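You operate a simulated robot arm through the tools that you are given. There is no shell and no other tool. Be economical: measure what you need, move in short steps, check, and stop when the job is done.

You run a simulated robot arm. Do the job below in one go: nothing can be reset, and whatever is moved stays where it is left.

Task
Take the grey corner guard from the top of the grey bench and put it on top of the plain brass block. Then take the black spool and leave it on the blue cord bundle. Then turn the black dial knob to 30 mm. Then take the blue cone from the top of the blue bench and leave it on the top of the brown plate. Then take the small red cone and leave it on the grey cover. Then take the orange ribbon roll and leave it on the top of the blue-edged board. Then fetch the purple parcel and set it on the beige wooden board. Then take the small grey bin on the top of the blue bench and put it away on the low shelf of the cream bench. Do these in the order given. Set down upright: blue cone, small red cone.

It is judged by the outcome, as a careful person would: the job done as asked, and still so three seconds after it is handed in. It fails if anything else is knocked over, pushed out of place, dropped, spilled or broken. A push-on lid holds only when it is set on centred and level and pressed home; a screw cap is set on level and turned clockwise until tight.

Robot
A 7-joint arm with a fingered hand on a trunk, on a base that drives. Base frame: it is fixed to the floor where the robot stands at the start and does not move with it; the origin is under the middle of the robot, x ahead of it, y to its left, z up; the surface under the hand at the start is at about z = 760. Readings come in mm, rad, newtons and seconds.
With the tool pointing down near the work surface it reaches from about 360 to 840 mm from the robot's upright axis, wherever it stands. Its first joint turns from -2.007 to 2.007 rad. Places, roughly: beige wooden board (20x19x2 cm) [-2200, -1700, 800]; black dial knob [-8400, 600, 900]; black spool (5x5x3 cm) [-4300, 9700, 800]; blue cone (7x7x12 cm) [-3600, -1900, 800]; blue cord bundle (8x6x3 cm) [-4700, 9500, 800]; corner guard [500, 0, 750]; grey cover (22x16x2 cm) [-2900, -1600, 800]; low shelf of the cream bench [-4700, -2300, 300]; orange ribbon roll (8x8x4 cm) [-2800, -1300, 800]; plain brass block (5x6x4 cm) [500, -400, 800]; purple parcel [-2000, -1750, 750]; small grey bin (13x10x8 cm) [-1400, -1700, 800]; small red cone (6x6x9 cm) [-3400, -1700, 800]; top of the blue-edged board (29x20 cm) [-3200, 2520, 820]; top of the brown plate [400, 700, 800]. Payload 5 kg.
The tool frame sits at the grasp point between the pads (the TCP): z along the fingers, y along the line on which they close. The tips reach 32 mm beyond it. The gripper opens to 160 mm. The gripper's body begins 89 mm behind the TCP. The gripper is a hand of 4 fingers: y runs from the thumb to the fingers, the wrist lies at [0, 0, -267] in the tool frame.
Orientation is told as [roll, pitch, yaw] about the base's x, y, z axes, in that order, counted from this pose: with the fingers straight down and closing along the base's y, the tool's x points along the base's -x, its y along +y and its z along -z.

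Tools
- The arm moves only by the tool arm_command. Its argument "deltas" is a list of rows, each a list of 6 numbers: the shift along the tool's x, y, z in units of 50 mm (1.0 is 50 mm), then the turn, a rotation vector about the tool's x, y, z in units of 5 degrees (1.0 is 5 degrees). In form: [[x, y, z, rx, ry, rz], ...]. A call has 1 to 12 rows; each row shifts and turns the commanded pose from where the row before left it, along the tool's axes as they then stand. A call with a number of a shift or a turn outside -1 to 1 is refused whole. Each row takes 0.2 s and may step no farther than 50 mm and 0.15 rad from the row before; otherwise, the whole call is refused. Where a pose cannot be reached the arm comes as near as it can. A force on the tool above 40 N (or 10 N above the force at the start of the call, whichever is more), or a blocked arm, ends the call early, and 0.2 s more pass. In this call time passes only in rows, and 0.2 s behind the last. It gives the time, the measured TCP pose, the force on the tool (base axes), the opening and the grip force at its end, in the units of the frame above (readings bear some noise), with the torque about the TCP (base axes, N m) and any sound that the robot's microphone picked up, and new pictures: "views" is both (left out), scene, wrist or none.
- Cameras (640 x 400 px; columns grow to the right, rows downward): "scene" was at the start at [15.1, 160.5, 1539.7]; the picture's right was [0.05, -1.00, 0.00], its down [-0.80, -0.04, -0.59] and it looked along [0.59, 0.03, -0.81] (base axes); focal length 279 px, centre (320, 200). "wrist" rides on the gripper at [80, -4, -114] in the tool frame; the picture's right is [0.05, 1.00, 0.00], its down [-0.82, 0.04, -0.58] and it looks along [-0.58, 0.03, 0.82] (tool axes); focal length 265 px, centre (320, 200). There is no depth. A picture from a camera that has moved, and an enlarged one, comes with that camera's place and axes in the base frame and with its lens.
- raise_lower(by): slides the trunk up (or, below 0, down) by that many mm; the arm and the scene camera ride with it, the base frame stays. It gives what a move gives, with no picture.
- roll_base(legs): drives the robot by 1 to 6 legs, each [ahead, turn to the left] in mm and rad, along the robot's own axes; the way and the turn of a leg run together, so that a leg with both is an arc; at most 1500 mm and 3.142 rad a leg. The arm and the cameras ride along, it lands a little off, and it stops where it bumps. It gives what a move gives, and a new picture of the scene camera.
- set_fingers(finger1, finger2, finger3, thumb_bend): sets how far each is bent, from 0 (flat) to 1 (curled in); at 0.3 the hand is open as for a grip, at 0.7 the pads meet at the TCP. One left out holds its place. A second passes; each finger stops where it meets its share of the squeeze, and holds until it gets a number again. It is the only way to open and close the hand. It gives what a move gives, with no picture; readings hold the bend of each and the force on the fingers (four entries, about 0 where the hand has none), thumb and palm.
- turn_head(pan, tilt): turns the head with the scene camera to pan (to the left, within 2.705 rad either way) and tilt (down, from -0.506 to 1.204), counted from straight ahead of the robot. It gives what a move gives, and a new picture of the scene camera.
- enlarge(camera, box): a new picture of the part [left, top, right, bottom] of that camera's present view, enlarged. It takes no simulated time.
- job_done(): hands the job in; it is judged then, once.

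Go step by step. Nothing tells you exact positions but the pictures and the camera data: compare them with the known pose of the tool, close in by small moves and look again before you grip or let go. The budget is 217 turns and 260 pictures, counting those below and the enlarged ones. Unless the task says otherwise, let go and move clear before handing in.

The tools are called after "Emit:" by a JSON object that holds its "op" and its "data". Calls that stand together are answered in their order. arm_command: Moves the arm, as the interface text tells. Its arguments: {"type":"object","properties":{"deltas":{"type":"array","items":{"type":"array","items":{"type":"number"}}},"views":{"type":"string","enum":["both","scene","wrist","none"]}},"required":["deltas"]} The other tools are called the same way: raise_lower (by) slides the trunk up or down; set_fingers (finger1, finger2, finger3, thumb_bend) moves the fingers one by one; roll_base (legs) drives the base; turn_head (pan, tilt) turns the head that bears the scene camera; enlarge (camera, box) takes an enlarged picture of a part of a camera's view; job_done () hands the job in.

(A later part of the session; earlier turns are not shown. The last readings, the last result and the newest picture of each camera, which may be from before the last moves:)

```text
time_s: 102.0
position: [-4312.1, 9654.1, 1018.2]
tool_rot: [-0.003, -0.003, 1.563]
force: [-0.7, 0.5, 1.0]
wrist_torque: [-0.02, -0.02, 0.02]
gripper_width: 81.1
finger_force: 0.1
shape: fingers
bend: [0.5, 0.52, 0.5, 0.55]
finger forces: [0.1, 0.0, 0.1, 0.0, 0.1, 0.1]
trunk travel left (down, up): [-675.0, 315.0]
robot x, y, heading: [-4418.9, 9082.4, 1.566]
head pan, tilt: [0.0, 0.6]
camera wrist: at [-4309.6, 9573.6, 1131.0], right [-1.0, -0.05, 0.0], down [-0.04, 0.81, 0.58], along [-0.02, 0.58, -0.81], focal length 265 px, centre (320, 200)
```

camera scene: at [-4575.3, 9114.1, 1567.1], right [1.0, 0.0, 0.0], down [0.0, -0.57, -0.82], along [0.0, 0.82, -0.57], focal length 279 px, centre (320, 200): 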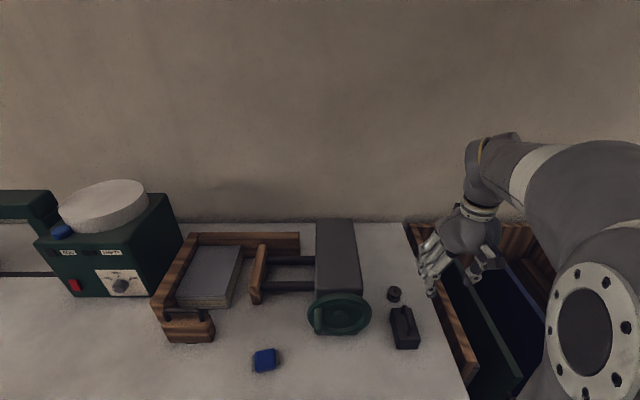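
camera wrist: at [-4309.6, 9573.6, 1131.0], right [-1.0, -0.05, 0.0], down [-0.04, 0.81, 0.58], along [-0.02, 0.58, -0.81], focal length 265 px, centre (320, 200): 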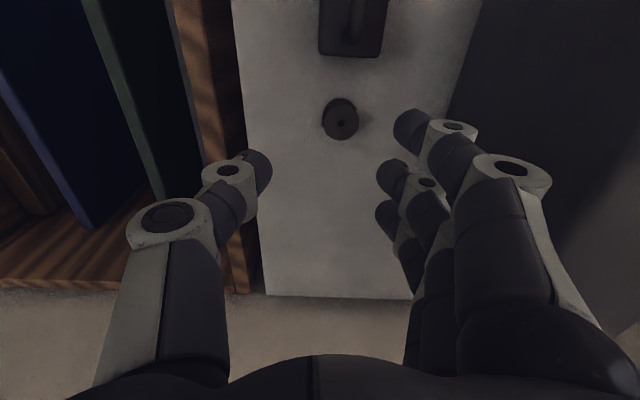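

The spool is at about (-4337, 9688), between the crate and the grey press. I'll bias fingers inward for clearance from the press and descend in steps.

Emit:
{"op": "set_fingers", "data": {"finger1": 0.55, "finger2": 0.55, "finger3": 0.55, "thumb_bend": 0.5}}

Emit:
{"op": "arm_command", "data": {"deltas": [[-0.5, 0.28, 0, 0, 0, 0], [-0.18, 0, 0.7, 0, 0, 0], [0, 0, 0.7, 0, 0, 0], [0, 0, 0.7, 0, 0, 0], [0, 0, 0.5, 0, 0, 0]], "views": "both"}}

```text
time_s: 103.0
position: [-4311.6, 9654.8, 1017.8]
tool_rot: [-0.003, -0.002, 1.567]
force: [-0.4, 0.4, -0.6]
wrist_torque: [-0.01, 0.01, 0.0]
gripper_width: 81.6
finger_force: 0.0
shape: fingers
bend: [0.55, 0.55, 0.55, 0.5]
finger forces: [0.0, 0.0, 0.1, 0.1, 0.0, 0.0]
trunk travel left (down, up): [-675.0, 315.0]
robot x, y, heading: [-4422.3, 9082.7, 1.563]
head pan, tilt: [0.0, 0.6]
```

```text
time_s: 104.2
position: [-4329.1, 9692.7, 888.2]
tool_rot: [-0.004, -0.003, 1.564]
force: [0.1, 0.7, -1.0]
wrist_torque: [0.04, -0.01, -0.01]
gripper_width: 81.6
finger_force: 0.1
shape: fingers
bend: [0.55, 0.55, 0.55, 0.5]
finger forces: [0.0, 0.0, 0.0, 0.1, 0.0, 0.0]
trunk travel left (down, up): [-675.0, 315.0]
robot x, y, heading: [-4421.0, 9083.1, 1.563]
head pan, tilt: [0.0, 0.6]
camera scene: at [-4575.2, 9113.9, 1567.1], right [1.0, 0.0, 0.0], down [0.0, -0.57, -0.82], along [0.0, 0.82, -0.57], focal length 279 px, centre (320, 200)
camera wrist: at [-4327.2, 9613.0, 1001.7], right [-1.0, -0.04, 0.0], down [-0.04, 0.81, 0.58], along [-0.02, 0.58, -0.81], focal length 265 px, centre (320, 200)
```

scene: 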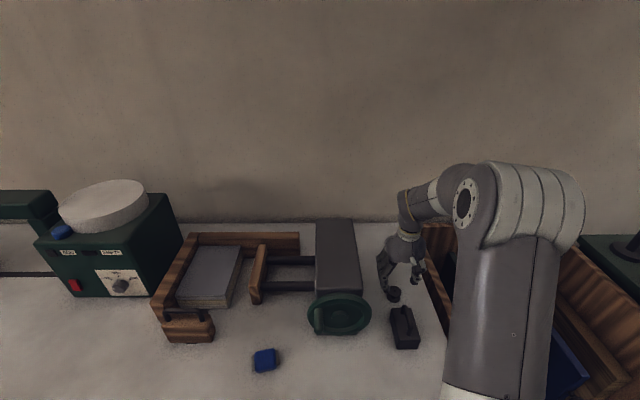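
wrist: 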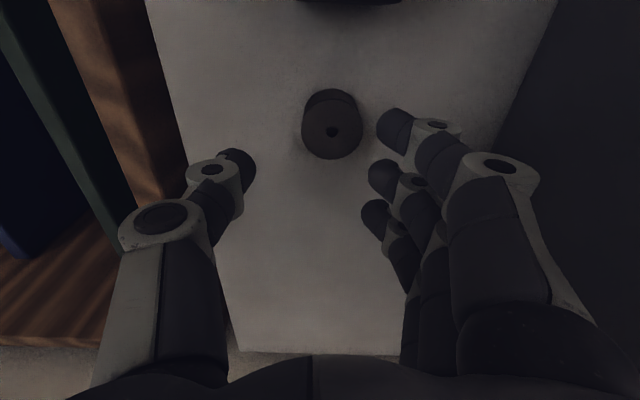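

Emit:
{"op": "set_fingers", "data": {"finger1": 0.5, "finger2": 0.5, "finger3": 0.5}}

Emit:
{"op": "arm_command", "data": {"deltas": [[0, 0.14, 0.4, 0, 0, 0], [0, 0, 0.4, 0, 0, 0], [0, 0, 0.3, 0, 0, 0]], "views": "wrist"}}

```text
time_s: 105.2
position: [-4330.8, 9693.4, 888.9]
tool_rot: [-0.004, -0.004, 1.565]
force: [0.6, -0.4, 0.2]
wrist_torque: [0.02, -0.01, 0.01]
gripper_width: 90.7
finger_force: 0.0
shape: fingers
bend: [0.5, 0.5, 0.5, 0.5]
finger forces: [0.0, 0.0, 0.0, 0.0, 0.1, 0.0]
trunk travel left (down, up): [-675.0, 315.0]
robot x, y, heading: [-4421.1, 9086.4, 1.566]
head pan, tilt: [0.0, 0.6]
```

```text
time_s: 106.2
position: [-4334.3, 9692.9, 841.4]
tool_rot: [-0.005, -0.014, 1.563]
force: [0.6, -1.8, 21.6]
wrist_torque: [-0.7, 1.05, 0.12]
gripper_width: 91.5
finger_force: 10.1
shape: fingers
bend: [0.52, 0.5, 0.5, 0.5]
finger forces: [16.7, 3.8, 0.0, 0.0, 0.4, 0.0]
trunk travel left (down, up): [-675.0, 315.0]
robot x, y, heading: [-4423.1, 9084.4, 1.565]
head pan, tilt: [0.0, 0.6]
stopped in row 3: the force on the tool passed its limit at 45 N (the readings are from after the stop); the commanded pose is now the measured one
camera wrist: at [-4332.1, 9611.3, 952.7], right [-1.0, -0.04, -0.01], down [-0.04, 0.81, 0.59], along [-0.02, 0.59, -0.81], focal length 265 px, centre (320, 200)
```

wrist: 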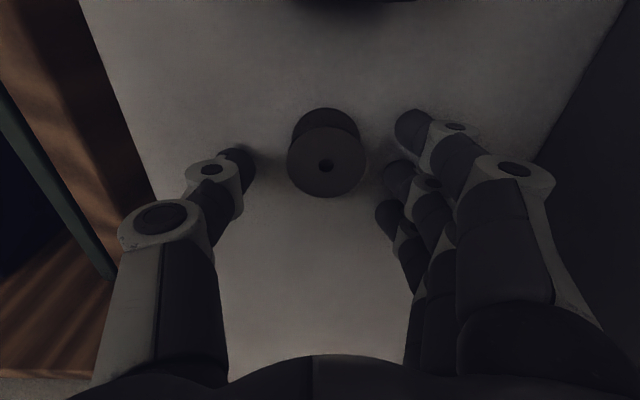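

The bench here is higher (~800). The spool is then at about (-4338, 9676). I raise a bit, shift 16 mm toward it, and check.

Emit:
{"op": "arm_command", "data": {"deltas": [[0, 0, -0.14, 0, 0, 0], [0.32, 0.06, 0, 0, 0, 0]], "views": "wrist"}}

```text
time_s: 106.8
position: [-4338.0, 9677.2, 844.1]
tool_rot: [-0.002, -0.011, 1.563]
force: [-0.4, 0.2, -0.3]
wrist_torque: [0.0, 0.0, 0.0]
gripper_width: 91.4
finger_force: 0.1
shape: fingers
bend: [0.5, 0.5, 0.5, 0.5]
finger forces: [0.0, 0.0, 0.0, 0.0, 0.1, 0.1]
trunk travel left (down, up): [-675.0, 315.0]
robot x, y, heading: [-4422.8, 9081.2, 1.567]
head pan, tilt: [0.0, 0.6]
camera wrist: at [-4335.0, 9596.7, 956.2], right [-1.0, -0.05, 0.0], down [-0.04, 0.81, 0.59], along [-0.02, 0.59, -0.81], focal length 265 px, centre (320, 200)
```

wrist: 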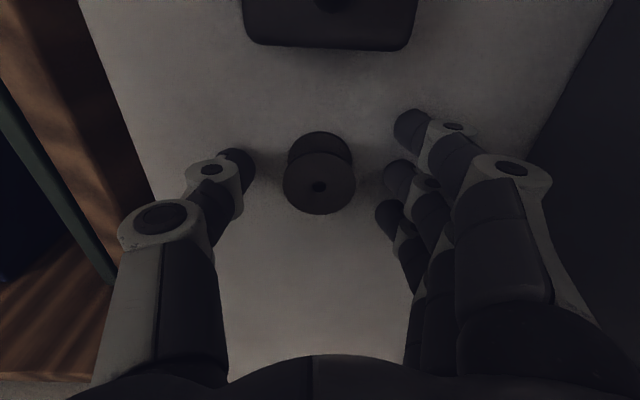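

Emit:
{"op": "set_fingers", "data": {"finger2": 0.74, "thumb_bend": 0.74}}

Emit:
{"op": "arm_command", "data": {"deltas": [[0, 0, -0.3, 0, 0, 0], [0, 0, -0.8, 0, 0, 0]], "views": "wrist"}}

```text
time_s: 107.8
position: [-4338.0, 9678.5, 844.8]
tool_rot: [-0.004, -0.011, 1.564]
force: [-0.5, -0.2, 2.2]
wrist_torque: [0.02, 0.09, -0.01]
gripper_width: 61.1
finger_force: 13.0
shape: fingers
bend: [0.5, 0.57, 0.5, 0.69]
finger forces: [0.1, 12.4, 0.0, 0.0, 13.3, 0.0]
trunk travel left (down, up): [-675.0, 315.0]
robot x, y, heading: [-4417.3, 9081.6, 1.565]
head pan, tilt: [0.0, 0.6]
```

```text
time_s: 108.4
position: [-4337.8, 9676.6, 900.1]
tool_rot: [-0.004, -0.01, 1.564]
force: [0.3, -0.1, 0.4]
wrist_torque: [0.04, -0.02, -0.01]
gripper_width: 60.7
finger_force: 12.8
shape: fingers
bend: [0.5, 0.56, 0.5, 0.69]
finger forces: [0.1, 12.7, 0.0, 0.0, 12.7, 0.0]
trunk travel left (down, up): [-675.0, 315.0]
robot x, y, heading: [-4421.1, 9086.7, 1.563]
head pan, tilt: [0.0, 0.6]
camera wrist: at [-4335.3, 9595.2, 1013.2], right [-1.0, -0.04, 0.0], down [-0.04, 0.81, 0.59], along [-0.02, 0.59, -0.81], focal length 265 px, centre (320, 200)
```

wrist: 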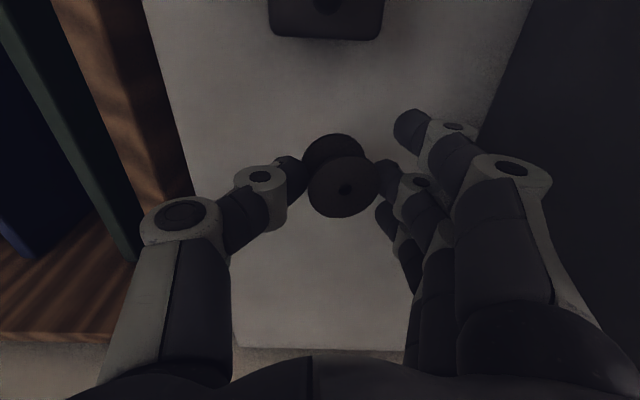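

The spool is held, slightly tilted. I raise to clear the press and carry it toward the cord bundle at about (-4716, 9468).

Emit:
{"op": "arm_command", "data": {"deltas": [[0, 0, -0.95, 0, 0, 0], [0, 0, -0.95, 0, 0, 0], [0, 0, -0.95, 0, 0, 0], [0, 0, -0.8, 0, 0, 0], [0.5, 0.8, 0, 0, 0, 0], [0.5, 0.8, 0, 0, 0, 0], [0.5, 0.8, 0, 0, 0, 0], [0.5, 0.8, 0, 0, 0, 0], [0.5, 0.8, 0, 0, 0, 0], [0.5, 0.8, 0, 0, 0, 0], [0.5, 0.8, 0, 0, 0, 0], [0.5, 0.8, 0, 0, 0, 0]], "views": "none"}}

Emit:
{"op": "arm_command", "data": {"deltas": [[0, 0.6, 0.6, 0, 0, 0], [0, 0.5, 0.8, 0, 0, 0]], "views": "both"}}

```text
time_s: 111.0
position: [-4661.8, 9476.2, 1082.1]
tool_rot: [-0.005, -0.009, 1.562]
force: [-0.1, 0.2, 0.9]
wrist_torque: [-0.01, -0.01, -0.02]
gripper_width: 60.2
finger_force: 13.3
shape: fingers
bend: [0.5, 0.56, 0.5, 0.69]
finger forces: [0.1, 12.7, 0.0, 0.1, 12.7, 0.0]
trunk travel left (down, up): [-675.0, 315.0]
robot x, y, heading: [-4422.8, 9081.6, 1.566]
head pan, tilt: [0.0, 0.6]
```

```text
time_s: 111.6
position: [-4718.9, 9473.6, 1008.2]
tool_rot: [-0.006, -0.012, 1.563]
force: [0.2, -0.3, -0.4]
wrist_torque: [-0.01, -0.03, 0.0]
gripper_width: 60.5
finger_force: 13.1
shape: fingers
bend: [0.5, 0.56, 0.5, 0.69]
finger forces: [0.0, 12.7, 0.1, 0.1, 12.7, 0.0]
trunk travel left (down, up): [-675.0, 315.0]
robot x, y, heading: [-4419.2, 9084.9, 1.566]
head pan, tilt: [0.0, 0.6]
camera scene: at [-4576.6, 9114.0, 1567.0], right [1.0, 0.0, 0.0], down [0.0, -0.57, -0.82], along [0.0, 0.82, -0.57], focal length 279 px, centre (320, 200)
camera wrist: at [-4716.2, 9393.8, 1120.9], right [-1.0, -0.04, -0.01], down [-0.04, 0.81, 0.59], along [-0.02, 0.58, -0.81], focal length 265 px, centre (320, 200)
```

scene: 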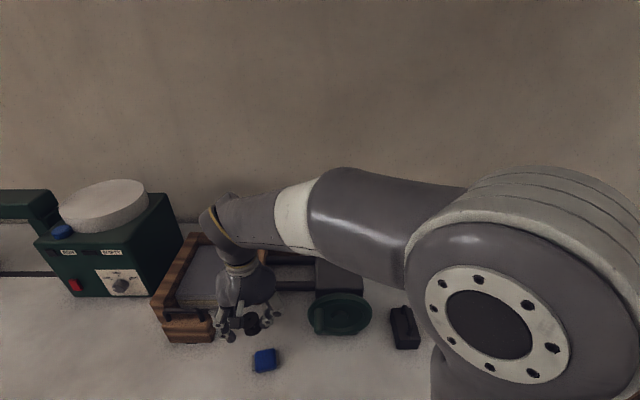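
wrist: 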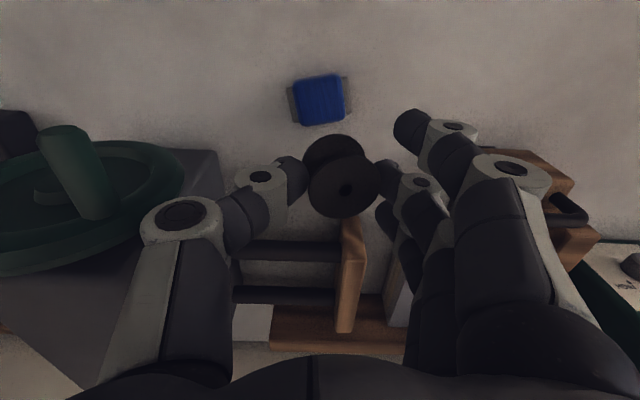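

The cord bundle's centre is (-4716, 9473); I shift the spool over it, level it a bit, and lower.

Emit:
{"op": "arm_command", "data": {"deltas": [[0, -0.32, 0.5, -1, 0, 0], [0, 0, 0.6, 0, 0, 0], [0, 0, 0.6, 0, 0, 0], [0, 0, 0.5, 0, 0, 0]], "views": "both"}}

```text
time_s: 112.6
position: [-4706.0, 9479.2, 899.3]
tool_rot: [0.082, -0.011, 1.564]
force: [-0.7, -0.4, 0.3]
wrist_torque: [0.03, 0.02, -0.02]
gripper_width: 60.4
finger_force: 12.8
shape: fingers
bend: [0.5, 0.56, 0.5, 0.69]
finger forces: [0.0, 12.7, 0.1, 0.0, 12.8, 0.0]
trunk travel left (down, up): [-675.0, 315.0]
robot x, y, heading: [-4421.3, 9085.6, 1.566]
head pan, tilt: [0.0, 0.6]
camera scene: at [-4575.5, 9113.6, 1567.1], right [1.0, 0.0, 0.0], down [0.0, -0.57, -0.82], along [0.0, 0.82, -0.57], focal length 279 px, centre (320, 200)
camera wrist: at [-4693.7, 9398.2, 1010.5], right [-1.0, -0.05, 0.08], down [0.01, 0.81, 0.59], along [-0.09, 0.59, -0.8], focal length 265 px, centre (320, 200)
```

scene: 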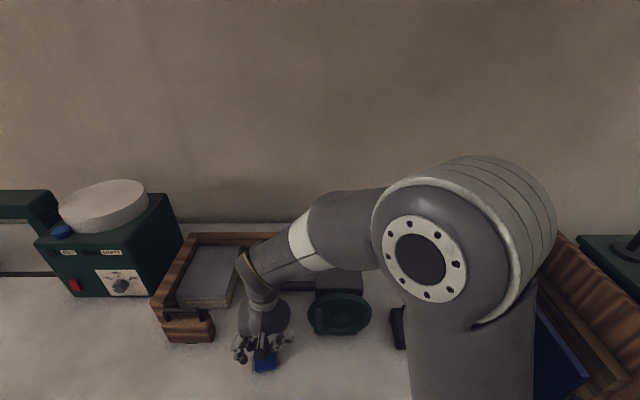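
wrist: 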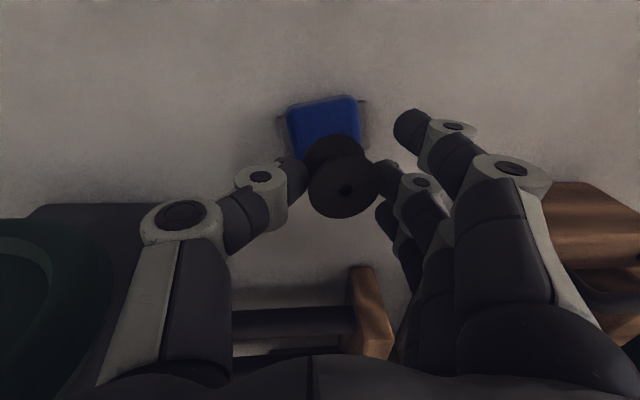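

Emit:
{"op": "arm_command", "data": {"deltas": [[0, 0, 0.3, 0, 0, 0], [0, 0, 0.12, 0, 0, 0]], "views": "none"}}

Emit:
{"op": "arm_command", "data": {"deltas": [[0, 0, 0.06, 0, 0, 0]], "views": "wrist"}}

```text
time_s: 113.2
position: [-4706.9, 9480.3, 877.5]
tool_rot: [0.081, -0.011, 1.563]
force: [-0.2, -0.8, -0.5]
wrist_torque: [-0.01, -0.02, 0.0]
gripper_width: 60.4
finger_force: 12.2
shape: fingers
bend: [0.5, 0.56, 0.5, 0.69]
finger forces: [0.1, 12.7, 0.0, 0.0, 12.7, 0.0]
trunk travel left (down, up): [-675.0, 315.0]
robot x, y, heading: [-4424.4, 9081.1, 1.569]
head pan, tilt: [0.0, 0.6]
```

```text
time_s: 113.6
position: [-4707.9, 9480.5, 874.2]
tool_rot: [0.082, -0.011, 1.565]
force: [0.9, 0.7, 0.5]
wrist_torque: [0.01, -0.03, -0.02]
gripper_width: 60.3
finger_force: 12.6
shape: fingers
bend: [0.5, 0.56, 0.5, 0.69]
finger forces: [0.1, 12.7, 0.0, 0.0, 12.7, 0.0]
trunk travel left (down, up): [-675.0, 315.0]
robot x, y, heading: [-4417.5, 9088.3, 1.562]
head pan, tilt: [0.0, 0.6]
camera wrist: at [-4695.0, 9398.7, 986.5], right [-1.0, -0.05, 0.08], down [0.01, 0.81, 0.59], along [-0.09, 0.59, -0.81], focal length 265 px, centre (320, 200)
```

wrist: 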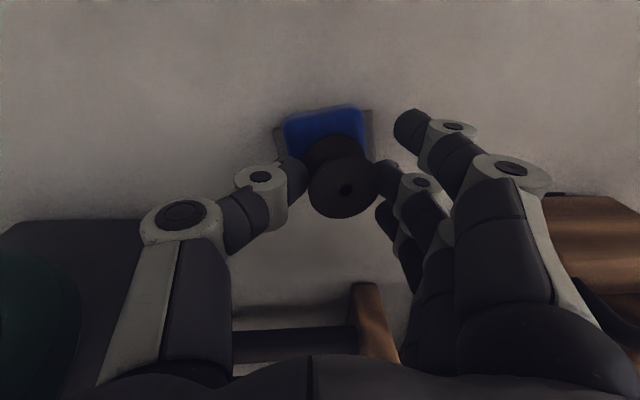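

Emit:
{"op": "arm_command", "data": {"deltas": [[0, 0, 0.05, 0, 0, 0]], "views": "none"}}

Emit:
{"op": "arm_command", "data": {"deltas": [[0, 0, 0.05, 0, 0, 0]], "views": "none"}}

Emit:
{"op": "arm_command", "data": {"deltas": [[0, 0, 0.05, 0, 0, 0]], "views": "none"}}

```text
time_s: 114.0
position: [-4709.4, 9480.8, 872.2]
tool_rot: [0.082, -0.01, 1.563]
force: [0.7, -0.1, -0.1]
wrist_torque: [0.02, -0.03, -0.02]
gripper_width: 60.6
finger_force: 13.4
shape: fingers
bend: [0.5, 0.56, 0.5, 0.69]
finger forces: [0.0, 12.7, 0.1, 0.0, 12.7, 0.0]
trunk travel left (down, up): [-675.0, 315.0]
robot x, y, heading: [-4423.6, 9081.0, 1.565]
head pan, tilt: [0.0, 0.6]
```

```text
time_s: 114.4
position: [-4708.8, 9479.1, 870.0]
tool_rot: [0.083, -0.01, 1.563]
force: [0.5, 0.0, -0.1]
wrist_torque: [0.0, 0.01, 0.02]
gripper_width: 60.2
finger_force: 12.2
shape: fingers
bend: [0.5, 0.56, 0.5, 0.69]
finger forces: [0.0, 12.8, 0.1, 0.0, 12.6, 0.0]
trunk travel left (down, up): [-675.0, 315.0]
robot x, y, heading: [-4422.9, 9087.7, 1.568]
head pan, tilt: [0.0, 0.6]
```

```text
time_s: 114.8
position: [-4708.4, 9479.9, 866.8]
tool_rot: [0.083, -0.011, 1.564]
force: [-0.2, 0.1, 0.5]
wrist_torque: [-0.04, -0.02, 0.0]
gripper_width: 60.4
finger_force: 12.9
shape: fingers
bend: [0.5, 0.56, 0.5, 0.69]
finger forces: [0.0, 12.7, 0.0, 0.0, 12.7, 0.0]
trunk travel left (down, up): [-675.0, 315.0]
robot x, y, heading: [-4424.2, 9086.2, 1.566]
head pan, tilt: [0.0, 0.6]
```

Emit:
{"op": "arm_command", "data": {"deltas": [[0, 0, 0.05, 0, 0, 0]], "views": "none"}}

Emit:
{"op": "arm_command", "data": {"deltas": [[0, 0, 0.05, 0, 0, 0]], "views": "none"}}

Emit:
{"op": "arm_command", "data": {"deltas": [[0, 0, 0.05, 0, 0, 0]], "views": "wrist"}}

```text
time_s: 115.2
position: [-4709.5, 9480.0, 864.6]
tool_rot: [0.083, -0.009, 1.562]
force: [1.5, -0.7, 5.3]
wrist_torque: [0.0, 0.09, -0.02]
gripper_width: 60.6
finger_force: 12.7
shape: fingers
bend: [0.5, 0.56, 0.5, 0.69]
finger forces: [0.1, 12.2, 0.0, 0.1, 13.6, 0.0]
trunk travel left (down, up): [-675.0, 315.0]
robot x, y, heading: [-4421.0, 9084.6, 1.564]
head pan, tilt: [0.0, 0.6]
```

```text
time_s: 115.6
position: [-4709.3, 9480.0, 863.4]
tool_rot: [0.083, -0.011, 1.563]
force: [5.3, -0.4, 11.5]
wrist_torque: [-0.01, 0.2, 0.02]
gripper_width: 60.7
finger_force: 14.6
shape: fingers
bend: [0.5, 0.57, 0.5, 0.69]
finger forces: [0.0, 12.0, 0.0, 0.2, 17.3, 0.0]
trunk travel left (down, up): [-675.0, 315.0]
robot x, y, heading: [-4421.4, 9085.4, 1.567]
head pan, tilt: [0.0, 0.6]
```

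```text
time_s: 116.0
position: [-4708.9, 9479.3, 861.1]
tool_rot: [0.086, -0.012, 1.565]
force: [6.2, 1.2, 18.6]
wrist_torque: [-0.02, 0.1, -0.01]
gripper_width: 60.4
finger_force: 16.8
shape: fingers
bend: [0.5, 0.58, 0.5, 0.69]
finger forces: [0.0, 12.7, 0.0, 0.0, 20.9, 0.0]
trunk travel left (down, up): [-675.0, 315.0]
robot x, y, heading: [-4421.9, 9082.0, 1.566]
head pan, tilt: [0.0, 0.6]
camera wrist: at [-4696.3, 9398.8, 972.3], right [-1.0, -0.05, 0.08], down [0.01, 0.81, 0.59], along [-0.09, 0.59, -0.8], focal length 265 px, centre (320, 200)
```

wrist: 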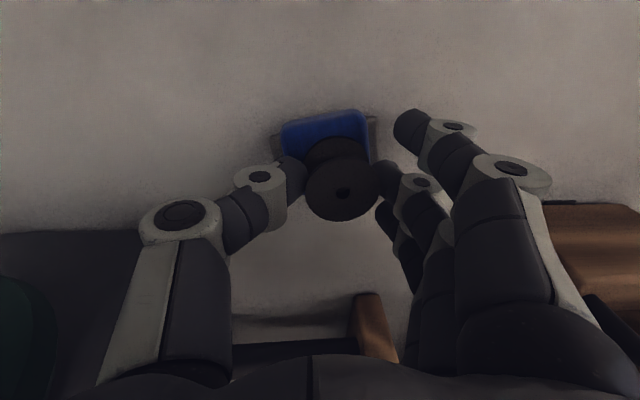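

Contact made. I ease up slightly and release.

Emit:
{"op": "arm_command", "data": {"deltas": [[0, 0, -0.07, 0, 0, 0]], "views": "none"}}

Emit:
{"op": "set_fingers", "data": {"finger2": 0.5, "thumb_bend": 0.55}}

Emit:
{"op": "arm_command", "data": {"deltas": [[0, 0, -0.3, 0, 0, 0], [0, 0, -0.8, 0, 0, 0], [0, 0, -0.9, 0, 0, 0]], "views": "wrist"}}

```text
time_s: 116.4
position: [-4709.2, 9479.6, 862.1]
tool_rot: [0.08, -0.009, 1.565]
force: [0.3, -0.5, 1.5]
wrist_torque: [0.01, 0.03, 0.01]
gripper_width: 60.0
finger_force: 12.0
shape: fingers
bend: [0.5, 0.57, 0.5, 0.69]
finger forces: [0.0, 12.5, 0.0, 0.1, 12.7, 0.0]
trunk travel left (down, up): [-675.0, 315.0]
robot x, y, heading: [-4418.3, 9085.2, 1.569]
head pan, tilt: [0.0, 0.6]
```

```text
time_s: 117.4
position: [-4709.1, 9481.4, 863.9]
tool_rot: [0.082, -0.013, 1.565]
force: [-7.1, 1.3, 27.3]
wrist_torque: [-0.07, -0.31, -0.01]
gripper_width: 64.7
finger_force: 13.4
shape: fingers
bend: [0.5, 0.5, 0.5, 0.61]
finger forces: [0.1, 0.0, 0.0, 0.0, 27.3, 0.0]
trunk travel left (down, up): [-675.0, 315.0]
robot x, y, heading: [-4418.0, 9083.2, 1.566]
head pan, tilt: [0.0, 0.6]
```

```text
time_s: 118.2
position: [-4703.7, 9478.3, 962.9]
tool_rot: [0.082, -0.009, 1.564]
force: [0.5, -0.8, 0.7]
wrist_torque: [0.01, 0.0, 0.04]
gripper_width: 81.2
finger_force: 0.1
shape: fingers
bend: [0.5, 0.5, 0.5, 0.55]
finger forces: [0.0, 0.0, 0.0, 0.1, 0.0, 0.1]
trunk travel left (down, up): [-675.0, 315.0]
robot x, y, heading: [-4420.7, 9081.9, 1.566]
head pan, tilt: [0.0, 0.6]
camera wrist: at [-4690.7, 9397.1, 1074.5], right [-1.0, -0.05, 0.08], down [0.01, 0.81, 0.59], along [-0.09, 0.58, -0.81], focal length 265 px, centre (320, 200)
```

wrist: 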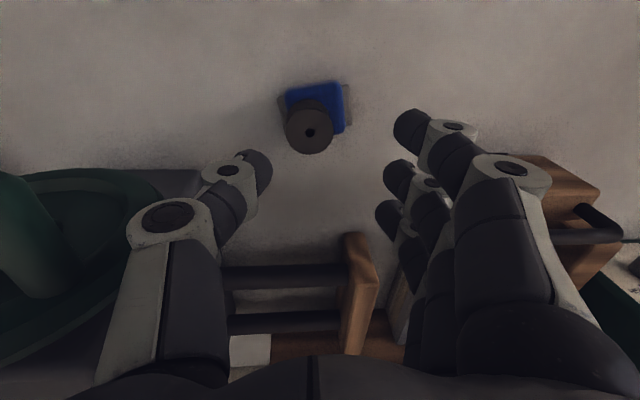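

Emit:
{"op": "enlarge", "data": {"camera": "wrist", "box": [250, 60, 390, 170]}}

Emit:
{"op": "turn_head", "data": {"pan": 0.25, "tilt": 0.9}}

```text
3.64 times, centred on (320, 115) of wrist
camera zoom: at [-4690.7, 9397.1, 1074.5], right [-1.0, -0.05, 0.08], down [0.01, 0.81, 0.59], along [-0.09, 0.58, -0.81], focal length 965 px, centre (320, 509)
```

zoom: 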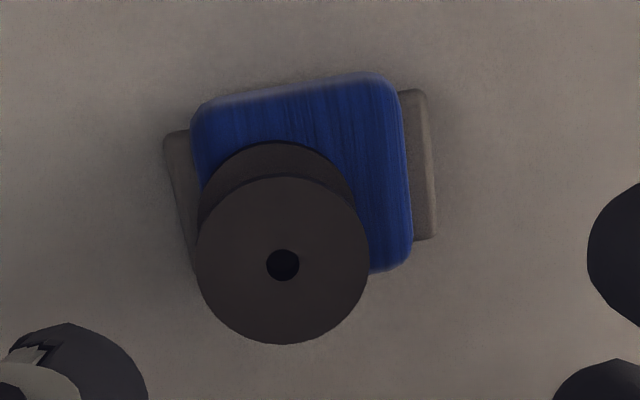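

```text
time_s: 119.0
position: [-4704.2, 9479.4, 962.3]
tool_rot: [0.081, -0.011, 1.563]
force: [-0.1, 0.4, 0.4]
wrist_torque: [0.04, 0.01, -0.01]
gripper_width: 81.0
finger_force: 0.1
shape: fingers
bend: [0.5, 0.5, 0.5, 0.55]
finger forces: [0.0, 0.0, 0.1, 0.0, 0.0, 0.1]
trunk travel left (down, up): [-675.0, 315.0]
robot x, y, heading: [-4420.9, 9084.6, 1.567]
head pan, tilt: [0.25, 0.901]
camera scene: at [-4594.3, 9098.3, 1542.3], right [0.97, 0.24, 0.0], down [0.19, -0.76, -0.62], along [-0.15, 0.6, -0.78], focal length 279 px, centre (320, 200)
```

scene: 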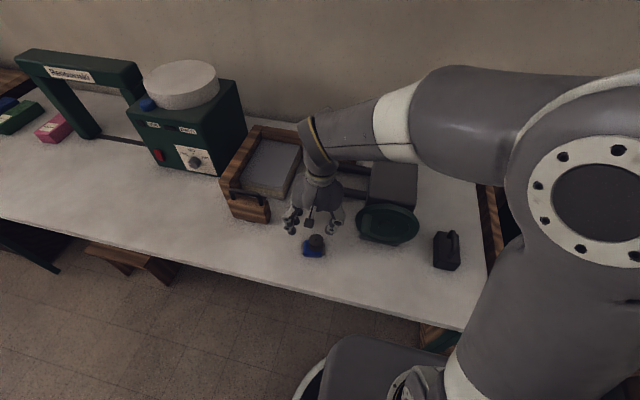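

The spool rests on the cord bundle. Now raise and tuck the arm, back away along the way I came, and look toward the dial (-8400, 600).

Emit:
{"op": "arm_command", "data": {"deltas": [[0, 0, -0.95, 1, 0, 0], [0, 0, -0.95, 0, 0, 0], [0, 0, -0.95, 0, 0, 0], [0, -0.95, 0, 0, 0, 0], [0, -0.95, 0, 0, 0, 0], [0, -0.95, 0, 0, 0, 0], [0, -0.95, 0, 0, 0, 0], [0, -0.95, 0, 0, 0, 0], [0, -0.95, 0, 0, 0, 0], [0, -0.95, 0, 0, 0, 0]], "views": "none"}}

Emit:
{"op": "roll_base", "data": {"legs": [[-1500, 0], [-1100, 0]]}}

Emit:
{"op": "turn_head", "data": {"pan": 1.6, "tilt": 0.25}}

Emit:
{"op": "turn_head", "data": {"pan": 2.6, "tilt": 0.25}}

```text
time_s: 121.2
position: [-4363.6, 9471.6, 1109.8]
tool_rot: [-0.005, -0.011, 1.565]
force: [-0.3, 0.7, 0.7]
wrist_torque: [0.01, 0.01, 0.0]
gripper_width: 81.3
finger_force: 0.1
shape: fingers
bend: [0.5, 0.5, 0.5, 0.55]
finger forces: [0.0, 0.0, 0.1, 0.1, 0.0, 0.1]
trunk travel left (down, up): [-675.0, 315.0]
robot x, y, heading: [-4421.6, 9084.6, 1.568]
head pan, tilt: [0.25, 0.901]
```

```text
time_s: 133.6
position: [-4326.8, 6930.6, 1109.5]
tool_rot: [-0.005, -0.012, 1.577]
force: [-0.3, 0.0, 0.3]
wrist_torque: [-0.01, -0.03, 0.02]
gripper_width: 81.2
finger_force: 0.0
shape: fingers
bend: [0.5, 0.5, 0.5, 0.55]
finger forces: [0.1, 0.0, 0.0, 0.0, 0.1, 0.0]
trunk travel left (down, up): [-675.0, 315.0]
robot x, y, heading: [-4377.6, 6543.7, 1.572]
head pan, tilt: [0.25, 0.901]
camera scene: at [-4551.6, 6554.4, 1542.3], right [0.97, 0.25, 0.0], down [0.2, -0.76, -0.62], along [-0.16, 0.6, -0.78], focal length 279 px, centre (320, 200)
```

scene: 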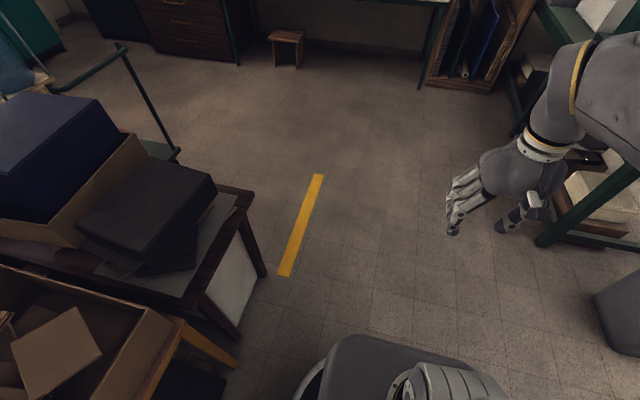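

```text
time_s: 135.1
position: [-4327.6, 6932.1, 1109.5]
tool_rot: [-0.004, -0.009, 1.578]
force: [0.0, 0.0, 0.6]
wrist_torque: [0.02, 0.02, 0.01]
gripper_width: 81.3
finger_force: 0.0
shape: fingers
bend: [0.5, 0.5, 0.5, 0.55]
finger forces: [0.0, 0.0, 0.0, 0.1, 0.1, 0.0]
trunk travel left (down, up): [-675.0, 315.0]
robot x, y, heading: [-4379.8, 6543.2, 1.58]
head pan, tilt: [1.6, 0.25]
camera scene: at [-4625.8, 6478.3, 1599.3], right [-0.04, 1.0, 0.0], down [0.25, 0.01, -0.97], along [-0.97, -0.03, -0.25], focal length 279 px, centre (320, 200)
```

scene: 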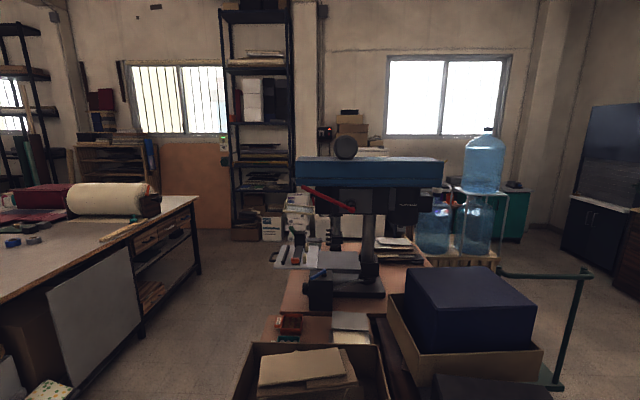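

```text
time_s: 136.4
position: [-4327.3, 6931.9, 1110.1]
tool_rot: [-0.002, -0.01, 1.576]
force: [-0.5, -1.6, -0.5]
wrist_torque: [-0.02, 0.0, -0.01]
gripper_width: 81.0
finger_force: 0.0
shape: fingers
bend: [0.5, 0.5, 0.5, 0.55]
finger forces: [0.1, 0.0, 0.1, 0.1, 0.0, 0.1]
trunk travel left (down, up): [-675.0, 315.0]
robot x, y, heading: [-4378.8, 6540.4, 1.579]
head pan, tilt: [2.601, 0.25]
camera scene: at [-4580.1, 6401.3, 1599.3], right [-0.86, 0.51, 0.0], down [0.13, 0.21, -0.97], along [-0.49, -0.83, -0.25], focal length 279 px, centre (320, 200)
```

scene: 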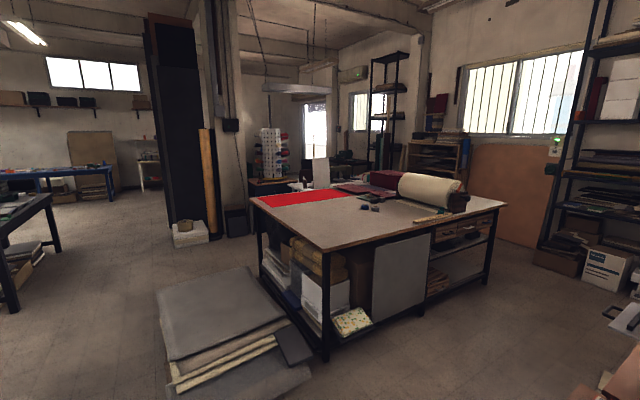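

The dial must be on the table by the west wall. I'll turn right to face south, and look at the gap between the paper pile and dark bench.

Emit:
{"op": "turn_head", "data": {"pan": 0, "tilt": 0.4}}

Emit:
{"op": "roll_base", "data": {"legs": [[0, -2.96]]}}

```text
time_s: 138.7
position: [-4326.4, 6930.9, 1110.1]
tool_rot: [-0.003, -0.009, 1.577]
force: [0.0, 0.5, -0.2]
wrist_torque: [-0.02, 0.01, 0.0]
gripper_width: 81.1
finger_force: 0.1
shape: fingers
bend: [0.5, 0.5, 0.5, 0.55]
finger forces: [0.0, 0.1, 0.1, 0.1, 0.0, 0.0]
trunk travel left (down, up): [-675.0, 315.0]
robot x, y, heading: [-4379.1, 6542.8, 1.581]
head pan, tilt: [0.0, 0.4]
camera scene: at [-4533.1, 6574.3, 1585.3], right [1.0, 0.01, 0.0], down [0.0, -0.39, -0.92], along [-0.01, 0.92, -0.39], focal length 279 px, centre (320, 200)
```

scene: 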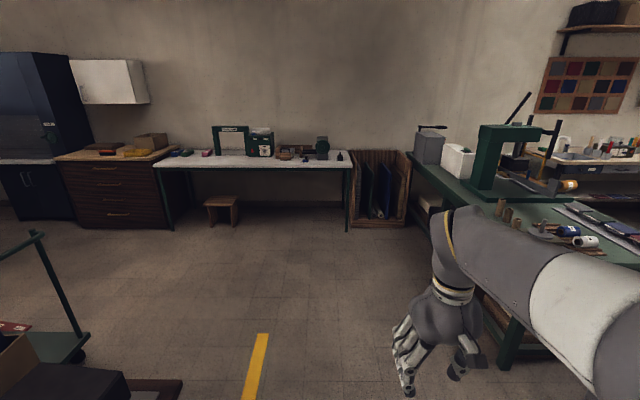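

```text
time_s: 146.2
position: [-4380.9, 6150.4, 1109.8]
tool_rot: [-0.004, -0.011, -1.447]
force: [-0.3, -0.6, 0.5]
wrist_torque: [-0.01, 0.0, 0.0]
gripper_width: 81.3
finger_force: 0.1
shape: fingers
bend: [0.5, 0.5, 0.5, 0.55]
finger forces: [0.0, 0.0, 0.1, 0.1, 0.0, 0.0]
trunk travel left (down, up): [-675.0, 315.0]
robot x, y, heading: [-4379.3, 6538.8, -1.444]
head pan, tilt: [0.0, 0.4]
camera scene: at [-4216.8, 6530.0, 1585.3], right [-0.99, -0.13, 0.0], down [-0.05, 0.39, -0.92], along [0.12, -0.91, -0.39], focal length 279 px, centre (320, 200)
```

scene: 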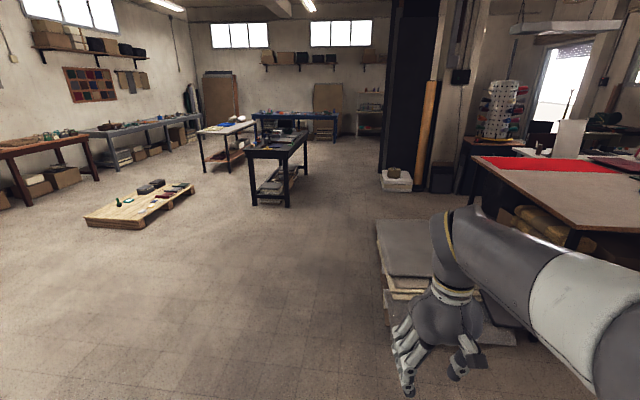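

The gap is clear with centre about x=-3930. I drive through it southwards to about (-3960, 750).

Emit:
{"op": "roll_base", "data": {"legs": [[0, 0.157], [1450, 0], [0, -0.284], [1500, 0], [1500, 0], [1400, 0]]}}

Emit:
{"op": "turn_head", "data": {"pan": -1.5, "tilt": 0.25}}

```text
time_s: 175.7
position: [-3861.6, 357.9, 1108.8]
tool_rot: [-0.003, -0.011, -1.531]
force: [-0.2, -0.6, 0.4]
wrist_torque: [-0.02, 0.03, -0.04]
gripper_width: 81.1
finger_force: 0.0
shape: fingers
bend: [0.5, 0.5, 0.5, 0.55]
finger forces: [0.0, 0.0, 0.0, 0.0, 0.1, 0.0]
trunk travel left (down, up): [-675.0, 315.0]
robot x, y, heading: [-3826.0, 747.7, -1.525]
head pan, tilt: [0.0, 0.4]
camera scene: at [-3664.7, 723.4, 1585.3], right [-1.0, -0.04, 0.0], down [-0.02, 0.39, -0.92], along [0.04, -0.92, -0.39], focal length 279 px, centre (320, 200)
```

scene: 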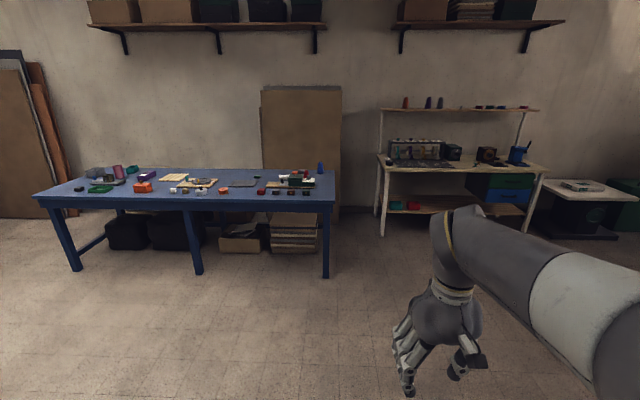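

```text
time_s: 177.3
position: [-3861.1, 359.3, 1109.3]
tool_rot: [-0.003, -0.011, -1.532]
force: [-0.2, -0.1, -0.4]
wrist_torque: [0.0, -0.01, 0.01]
gripper_width: 81.2
finger_force: 0.0
shape: fingers
bend: [0.5, 0.5, 0.5, 0.55]
finger forces: [0.1, 0.0, 0.1, 0.0, 0.1, 0.0]
trunk travel left (down, up): [-675.0, 315.0]
robot x, y, heading: [-3827.0, 746.1, -1.532]
head pan, tilt: [-1.499, 0.25]
camera scene: at [-3761.4, 805.5, 1599.3], right [-0.11, 0.99, 0.0], down [0.25, 0.03, -0.97], along [-0.96, -0.11, -0.25], focal length 279 px, centre (320, 200)
```

scene: 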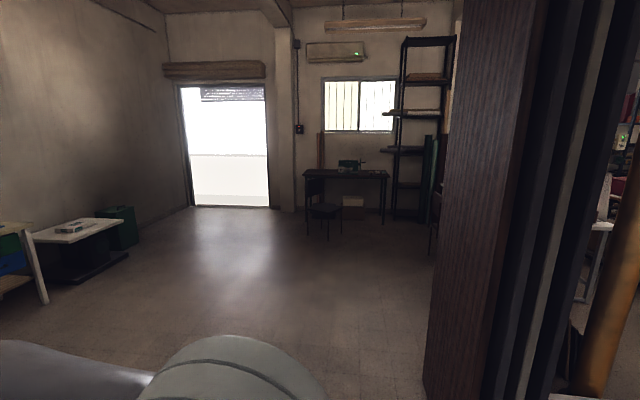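

Emit:
{"op": "enlarge", "data": {"camera": "scene", "box": [270, 140, 430, 250]}}

```text
3.64 times, centred on (350, 195) of scene
camera zoom: at [-3761.4, 805.5, 1599.3], right [-0.11, 0.99, 0.0], down [0.25, 0.03, -0.97], along [-0.96, -0.11, -0.25], focal length 1015 px, centre (211, 218)
```

zoom: 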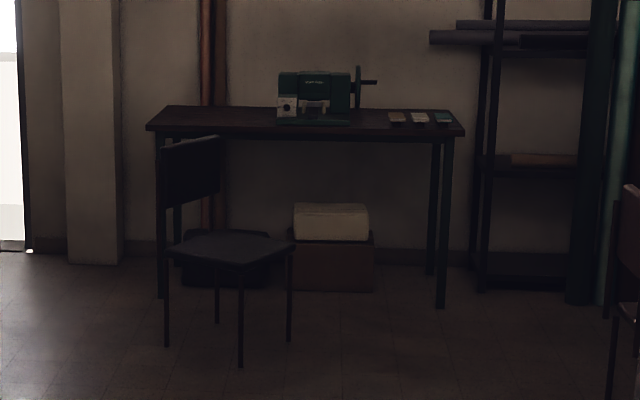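

The sewing-type machine with the dial is on the wall table, with a chair in front at x -8075..-7560, y 160..680. I'll drive west then approach from beside the chair at y≈1050.

Emit:
{"op": "turn_head", "data": {"pan": 0, "tilt": 0.35}}

Emit:
{"op": "roll_base", "data": {"legs": [[0, -1.61], [1500, 0], [900, 0]]}}

```text
time_s: 178.9
position: [-3860.5, 359.7, 1109.2]
tool_rot: [-0.003, -0.01, -1.532]
force: [0.3, -0.4, 0.2]
wrist_torque: [0.02, -0.01, 0.0]
gripper_width: 81.2
finger_force: 0.0
shape: fingers
bend: [0.5, 0.5, 0.5, 0.55]
finger forces: [0.1, 0.0, 0.0, 0.0, 0.0, 0.0]
trunk travel left (down, up): [-675.0, 315.0]
robot x, y, heading: [-3824.1, 748.8, -1.528]
head pan, tilt: [0.0, 0.351]
camera scene: at [-3664.8, 723.1, 1589.9], right [-1.0, -0.04, 0.0], down [-0.01, 0.34, -0.94], along [0.04, -0.94, -0.34], focal length 279 px, centre (320, 200)
```

scene: 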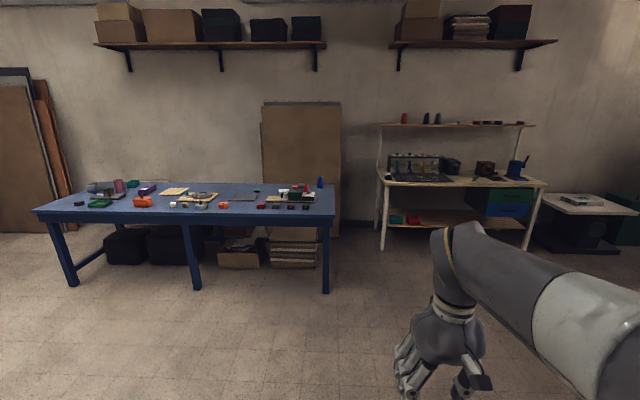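

```text
time_s: 194.3
position: [-6570.9, 695.0, 1109.5]
tool_rot: [-0.003, -0.011, -3.127]
force: [0.1, -0.5, -0.9]
wrist_torque: [-0.03, -0.04, 0.0]
gripper_width: 81.2
finger_force: 0.0
shape: fingers
bend: [0.5, 0.5, 0.5, 0.55]
finger forces: [0.0, 0.0, 0.0, 0.0, 0.0, 0.1]
trunk travel left (down, up): [-675.0, 315.0]
robot x, y, heading: [-6181.5, 651.3, -3.125]
head pan, tilt: [0.0, 0.351]
camera scene: at [-6210.8, 491.8, 1589.8], right [-0.02, 1.0, 0.0], down [0.34, 0.01, -0.94], along [-0.94, -0.02, -0.34], focal length 279 px, centre (320, 200)
```

scene: 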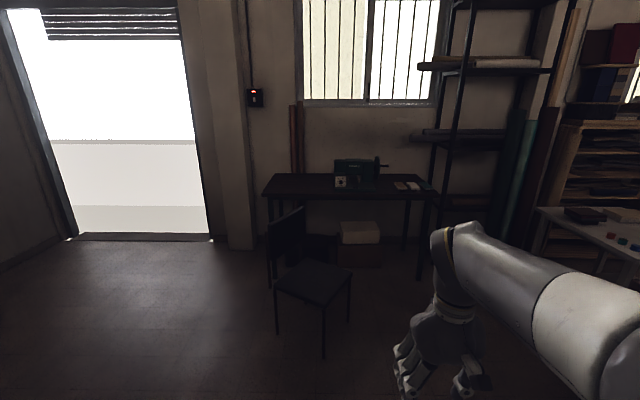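

I drive to about (-7950, 1100), beside the chair, facing the wall.

Emit:
{"op": "roll_base", "data": {"legs": [[0, -0.265], [1500, 0], [325, 0], [0, 0.249]]}}

Emit:
{"op": "turn_head", "data": {"pan": 0.6, "tilt": 0.7}}

```text
time_s: 205.2
position: [-8327.9, 1188.6, 1109.0]
tool_rot: [-0.005, -0.011, 3.104]
force: [0.2, 0.5, 0.2]
wrist_torque: [0.03, 0.0, 0.04]
gripper_width: 81.0
finger_force: 0.1
shape: fingers
bend: [0.5, 0.5, 0.5, 0.55]
finger forces: [0.0, 0.0, 0.0, 0.0, 0.0, 0.0]
trunk travel left (down, up): [-675.0, 315.0]
robot x, y, heading: [-7938.2, 1119.5, 3.11]
head pan, tilt: [0.0, 0.351]
camera scene: at [-7978.2, 967.1, 1589.8], right [0.03, 1.0, 0.0], down [0.34, -0.01, -0.94], along [-0.94, 0.03, -0.34], focal length 279 px, centre (320, 200)
```

scene: 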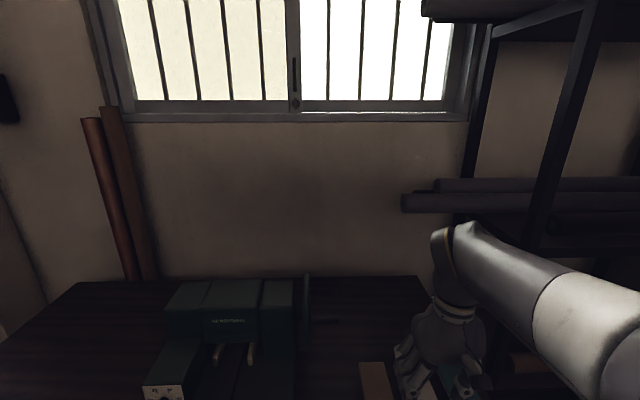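

```text
time_s: 206.2
position: [-8328.0, 1188.9, 1109.7]
tool_rot: [-0.006, -0.011, 3.105]
force: [0.0, 0.4, -0.1]
wrist_torque: [-0.01, 0.04, 0.02]
gripper_width: 81.0
finger_force: 0.0
shape: fingers
bend: [0.5, 0.5, 0.5, 0.55]
finger forces: [0.1, 0.0, 0.0, 0.0, 0.0, 0.1]
trunk travel left (down, up): [-675.0, 315.0]
robot x, y, heading: [-7943.5, 1127.9, 3.108]
head pan, tilt: [0.6, 0.7]
camera scene: at [-7956.9, 918.6, 1558.5], right [-0.54, 0.84, 0.0], down [0.54, 0.35, -0.77], along [-0.65, -0.41, -0.64], focal length 279 px, centre (320, 200)
```

scene: 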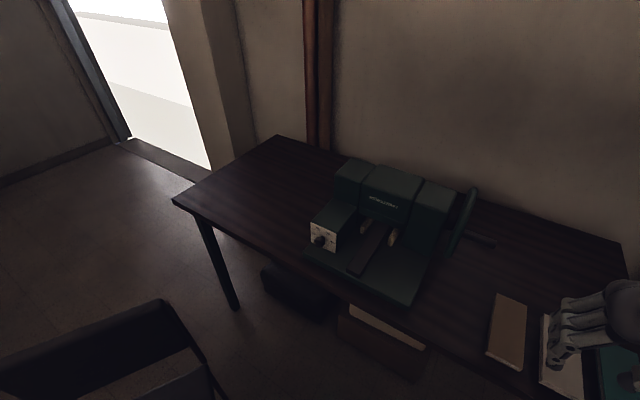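

Emit:
{"op": "enlarge", "data": {"camera": "scene", "box": [290, 180, 410, 280]}}

```text
4.00 times, centred on (350, 230) of scene
camera zoom: at [-7956.9, 918.6, 1558.5], right [-0.54, 0.84, 0.0], down [0.54, 0.35, -0.77], along [-0.65, -0.41, -0.64], focal length 1117 px, centre (200, 80)
```

zoom: 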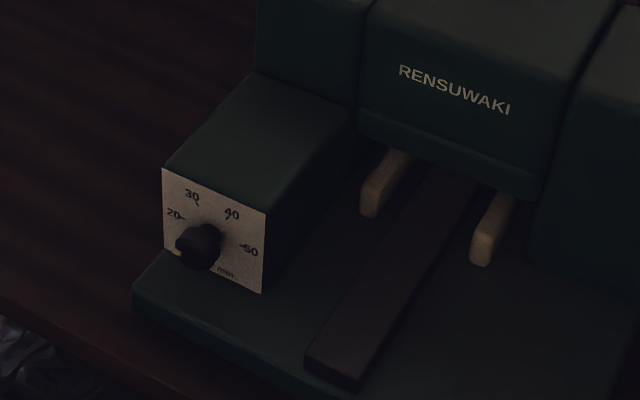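

The dial reads in mm with 20, 30, 40, 50 marks. I zoom tighter to read the pointer.

Emit:
{"op": "enlarge", "data": {"camera": "scene", "box": [325, 218, 361, 258]}}

Emit:
{"op": "enlarge", "data": {"camera": "scene", "box": [305, 215, 345, 255]}}

```text
10.00 times, centred on (343, 238) of scene
camera zoom: at [-7956.9, 918.6, 1558.5], right [-0.54, 0.84, 0.0], down [0.54, 0.35, -0.77], along [-0.65, -0.41, -0.64], focal length 2792 px, centre (90, -180)
```

zoom: 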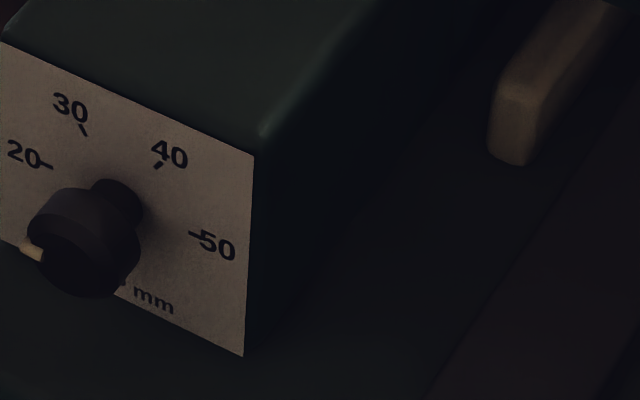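

```text
10.00 times, centred on (325, 235) of scene
camera zoom: at [-7956.9, 918.6, 1558.5], right [-0.54, 0.84, 0.0], down [0.54, 0.35, -0.77], along [-0.65, -0.41, -0.64], focal length 2792 px, centre (270, -150)
```

zoom: 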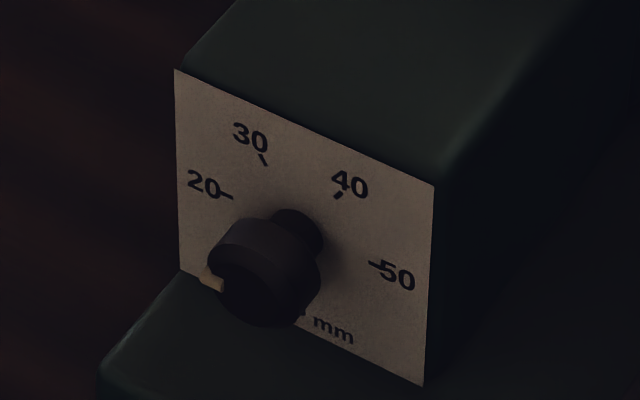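

The pointer reads roughly 12–13 mm; the 30 mark is about 90–95° clockwise. The knob is at about (y 601, z 888), plate at x≈-8480. I'll move the arm left first, then pitch the hand to horizontal.

Emit:
{"op": "arm_command", "data": {"deltas": [[0.33, 0.92, 0.12, 0, 0, -0.42], [0.33, 0.92, 0.12, 0, 0, 0], [0.33, 0.92, 0.12, 0, 0, 0], [0.33, 0.92, 0.12, 0, 0, 0], [0.33, 0.92, 0.12, 0, 0, 0], [0.33, 0.92, 0.12, 0, 0, 0], [0.33, 0.92, 0.12, 0, 0, 0], [0.33, 0.92, 0.12, 0, 0, 0], [0.33, 0.92, 0.12, 0, 0, 0], [0.33, 0.92, 0.12, 0, 0, 0], [0.33, 0.92, 0.12, 0, 0, 0], [0.33, 0.92, 0.12, 0, 0, 0]], "views": "scene"}}

```text
time_s: 208.8
position: [-8152.4, 657.5, 1002.5]
tool_rot: [-0.005, -0.009, -3.143]
force: [-0.1, -0.3, 0.9]
wrist_torque: [0.01, -0.03, -0.01]
gripper_width: 81.3
finger_force: 0.0
shape: fingers
bend: [0.5, 0.5, 0.5, 0.55]
finger forces: [0.0, 0.1, 0.0, 0.1, 0.0, 0.0]
out of reach, approached as far as the arm can: row 2, 3, 4
trunk travel left (down, up): [-675.0, 315.0]
robot x, y, heading: [-7941.4, 1123.3, 3.111]
head pan, tilt: [0.6, 0.7]
camera scene: at [-7956.8, 917.0, 1558.2], right [-0.54, 0.84, 0.0], down [0.54, 0.35, -0.76], along [-0.65, -0.41, -0.64], focal length 279 px, centre (320, 200)
```

scene: 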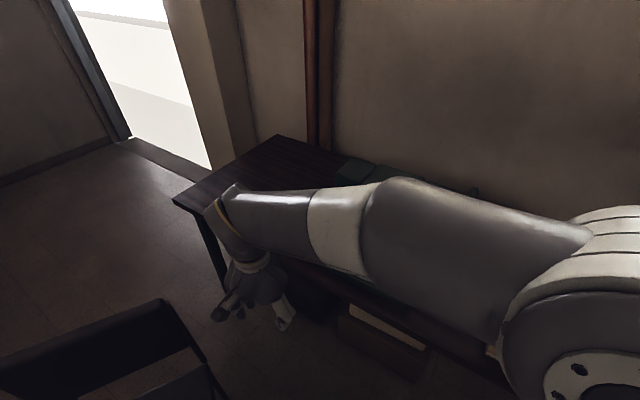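

Emit:
{"op": "arm_command", "data": {"deltas": [[-0.465, 0, -0.02, 0, -1, 0], [-0.465, 0, -0.02, 0, -1, 0], [-0.465, 0, -0.02, 0, -1, 0], [-0.465, 0, -0.02, 0, -1, 0], [-0.465, 0, -0.02, 0, -1, 0], [-0.465, 0, -0.02, 0, -1, 0], [-0.465, 0, -0.02, 0, -1, 0], [-0.465, 0, -0.02, 0, -1, 0], [-0.465, 0, -0.02, 0, -1, 0]], "views": "scene"}}

```text
time_s: 210.8
position: [-8338.9, 656.3, 1084.8]
tool_rot: [-0.006, -0.799, -3.137]
force: [-0.6, -0.3, 0.0]
wrist_torque: [-0.02, 0.03, 0.02]
gripper_width: 81.4
finger_force: 0.0
shape: fingers
bend: [0.5, 0.5, 0.5, 0.55]
finger forces: [0.0, 0.0, 0.0, 0.0, 0.1, 0.1]
trunk travel left (down, up): [-675.0, 315.0]
robot x, y, heading: [-7939.9, 1123.9, 3.105]
head pan, tilt: [0.6, 0.7]
camera scene: at [-7956.9, 918.3, 1558.4], right [-0.54, 0.84, 0.0], down [0.54, 0.35, -0.76], along [-0.65, -0.41, -0.64], focal length 279 px, centre (320, 200)
```

scene: 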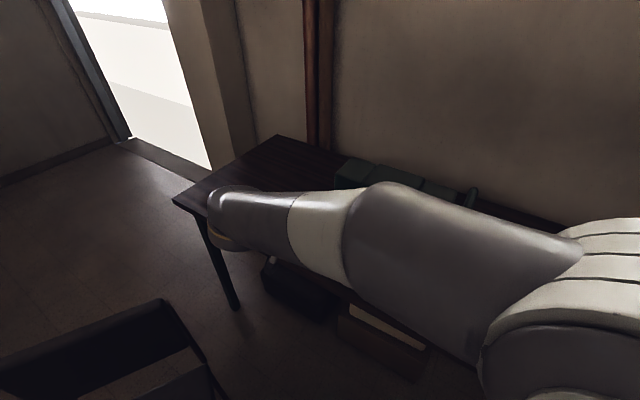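

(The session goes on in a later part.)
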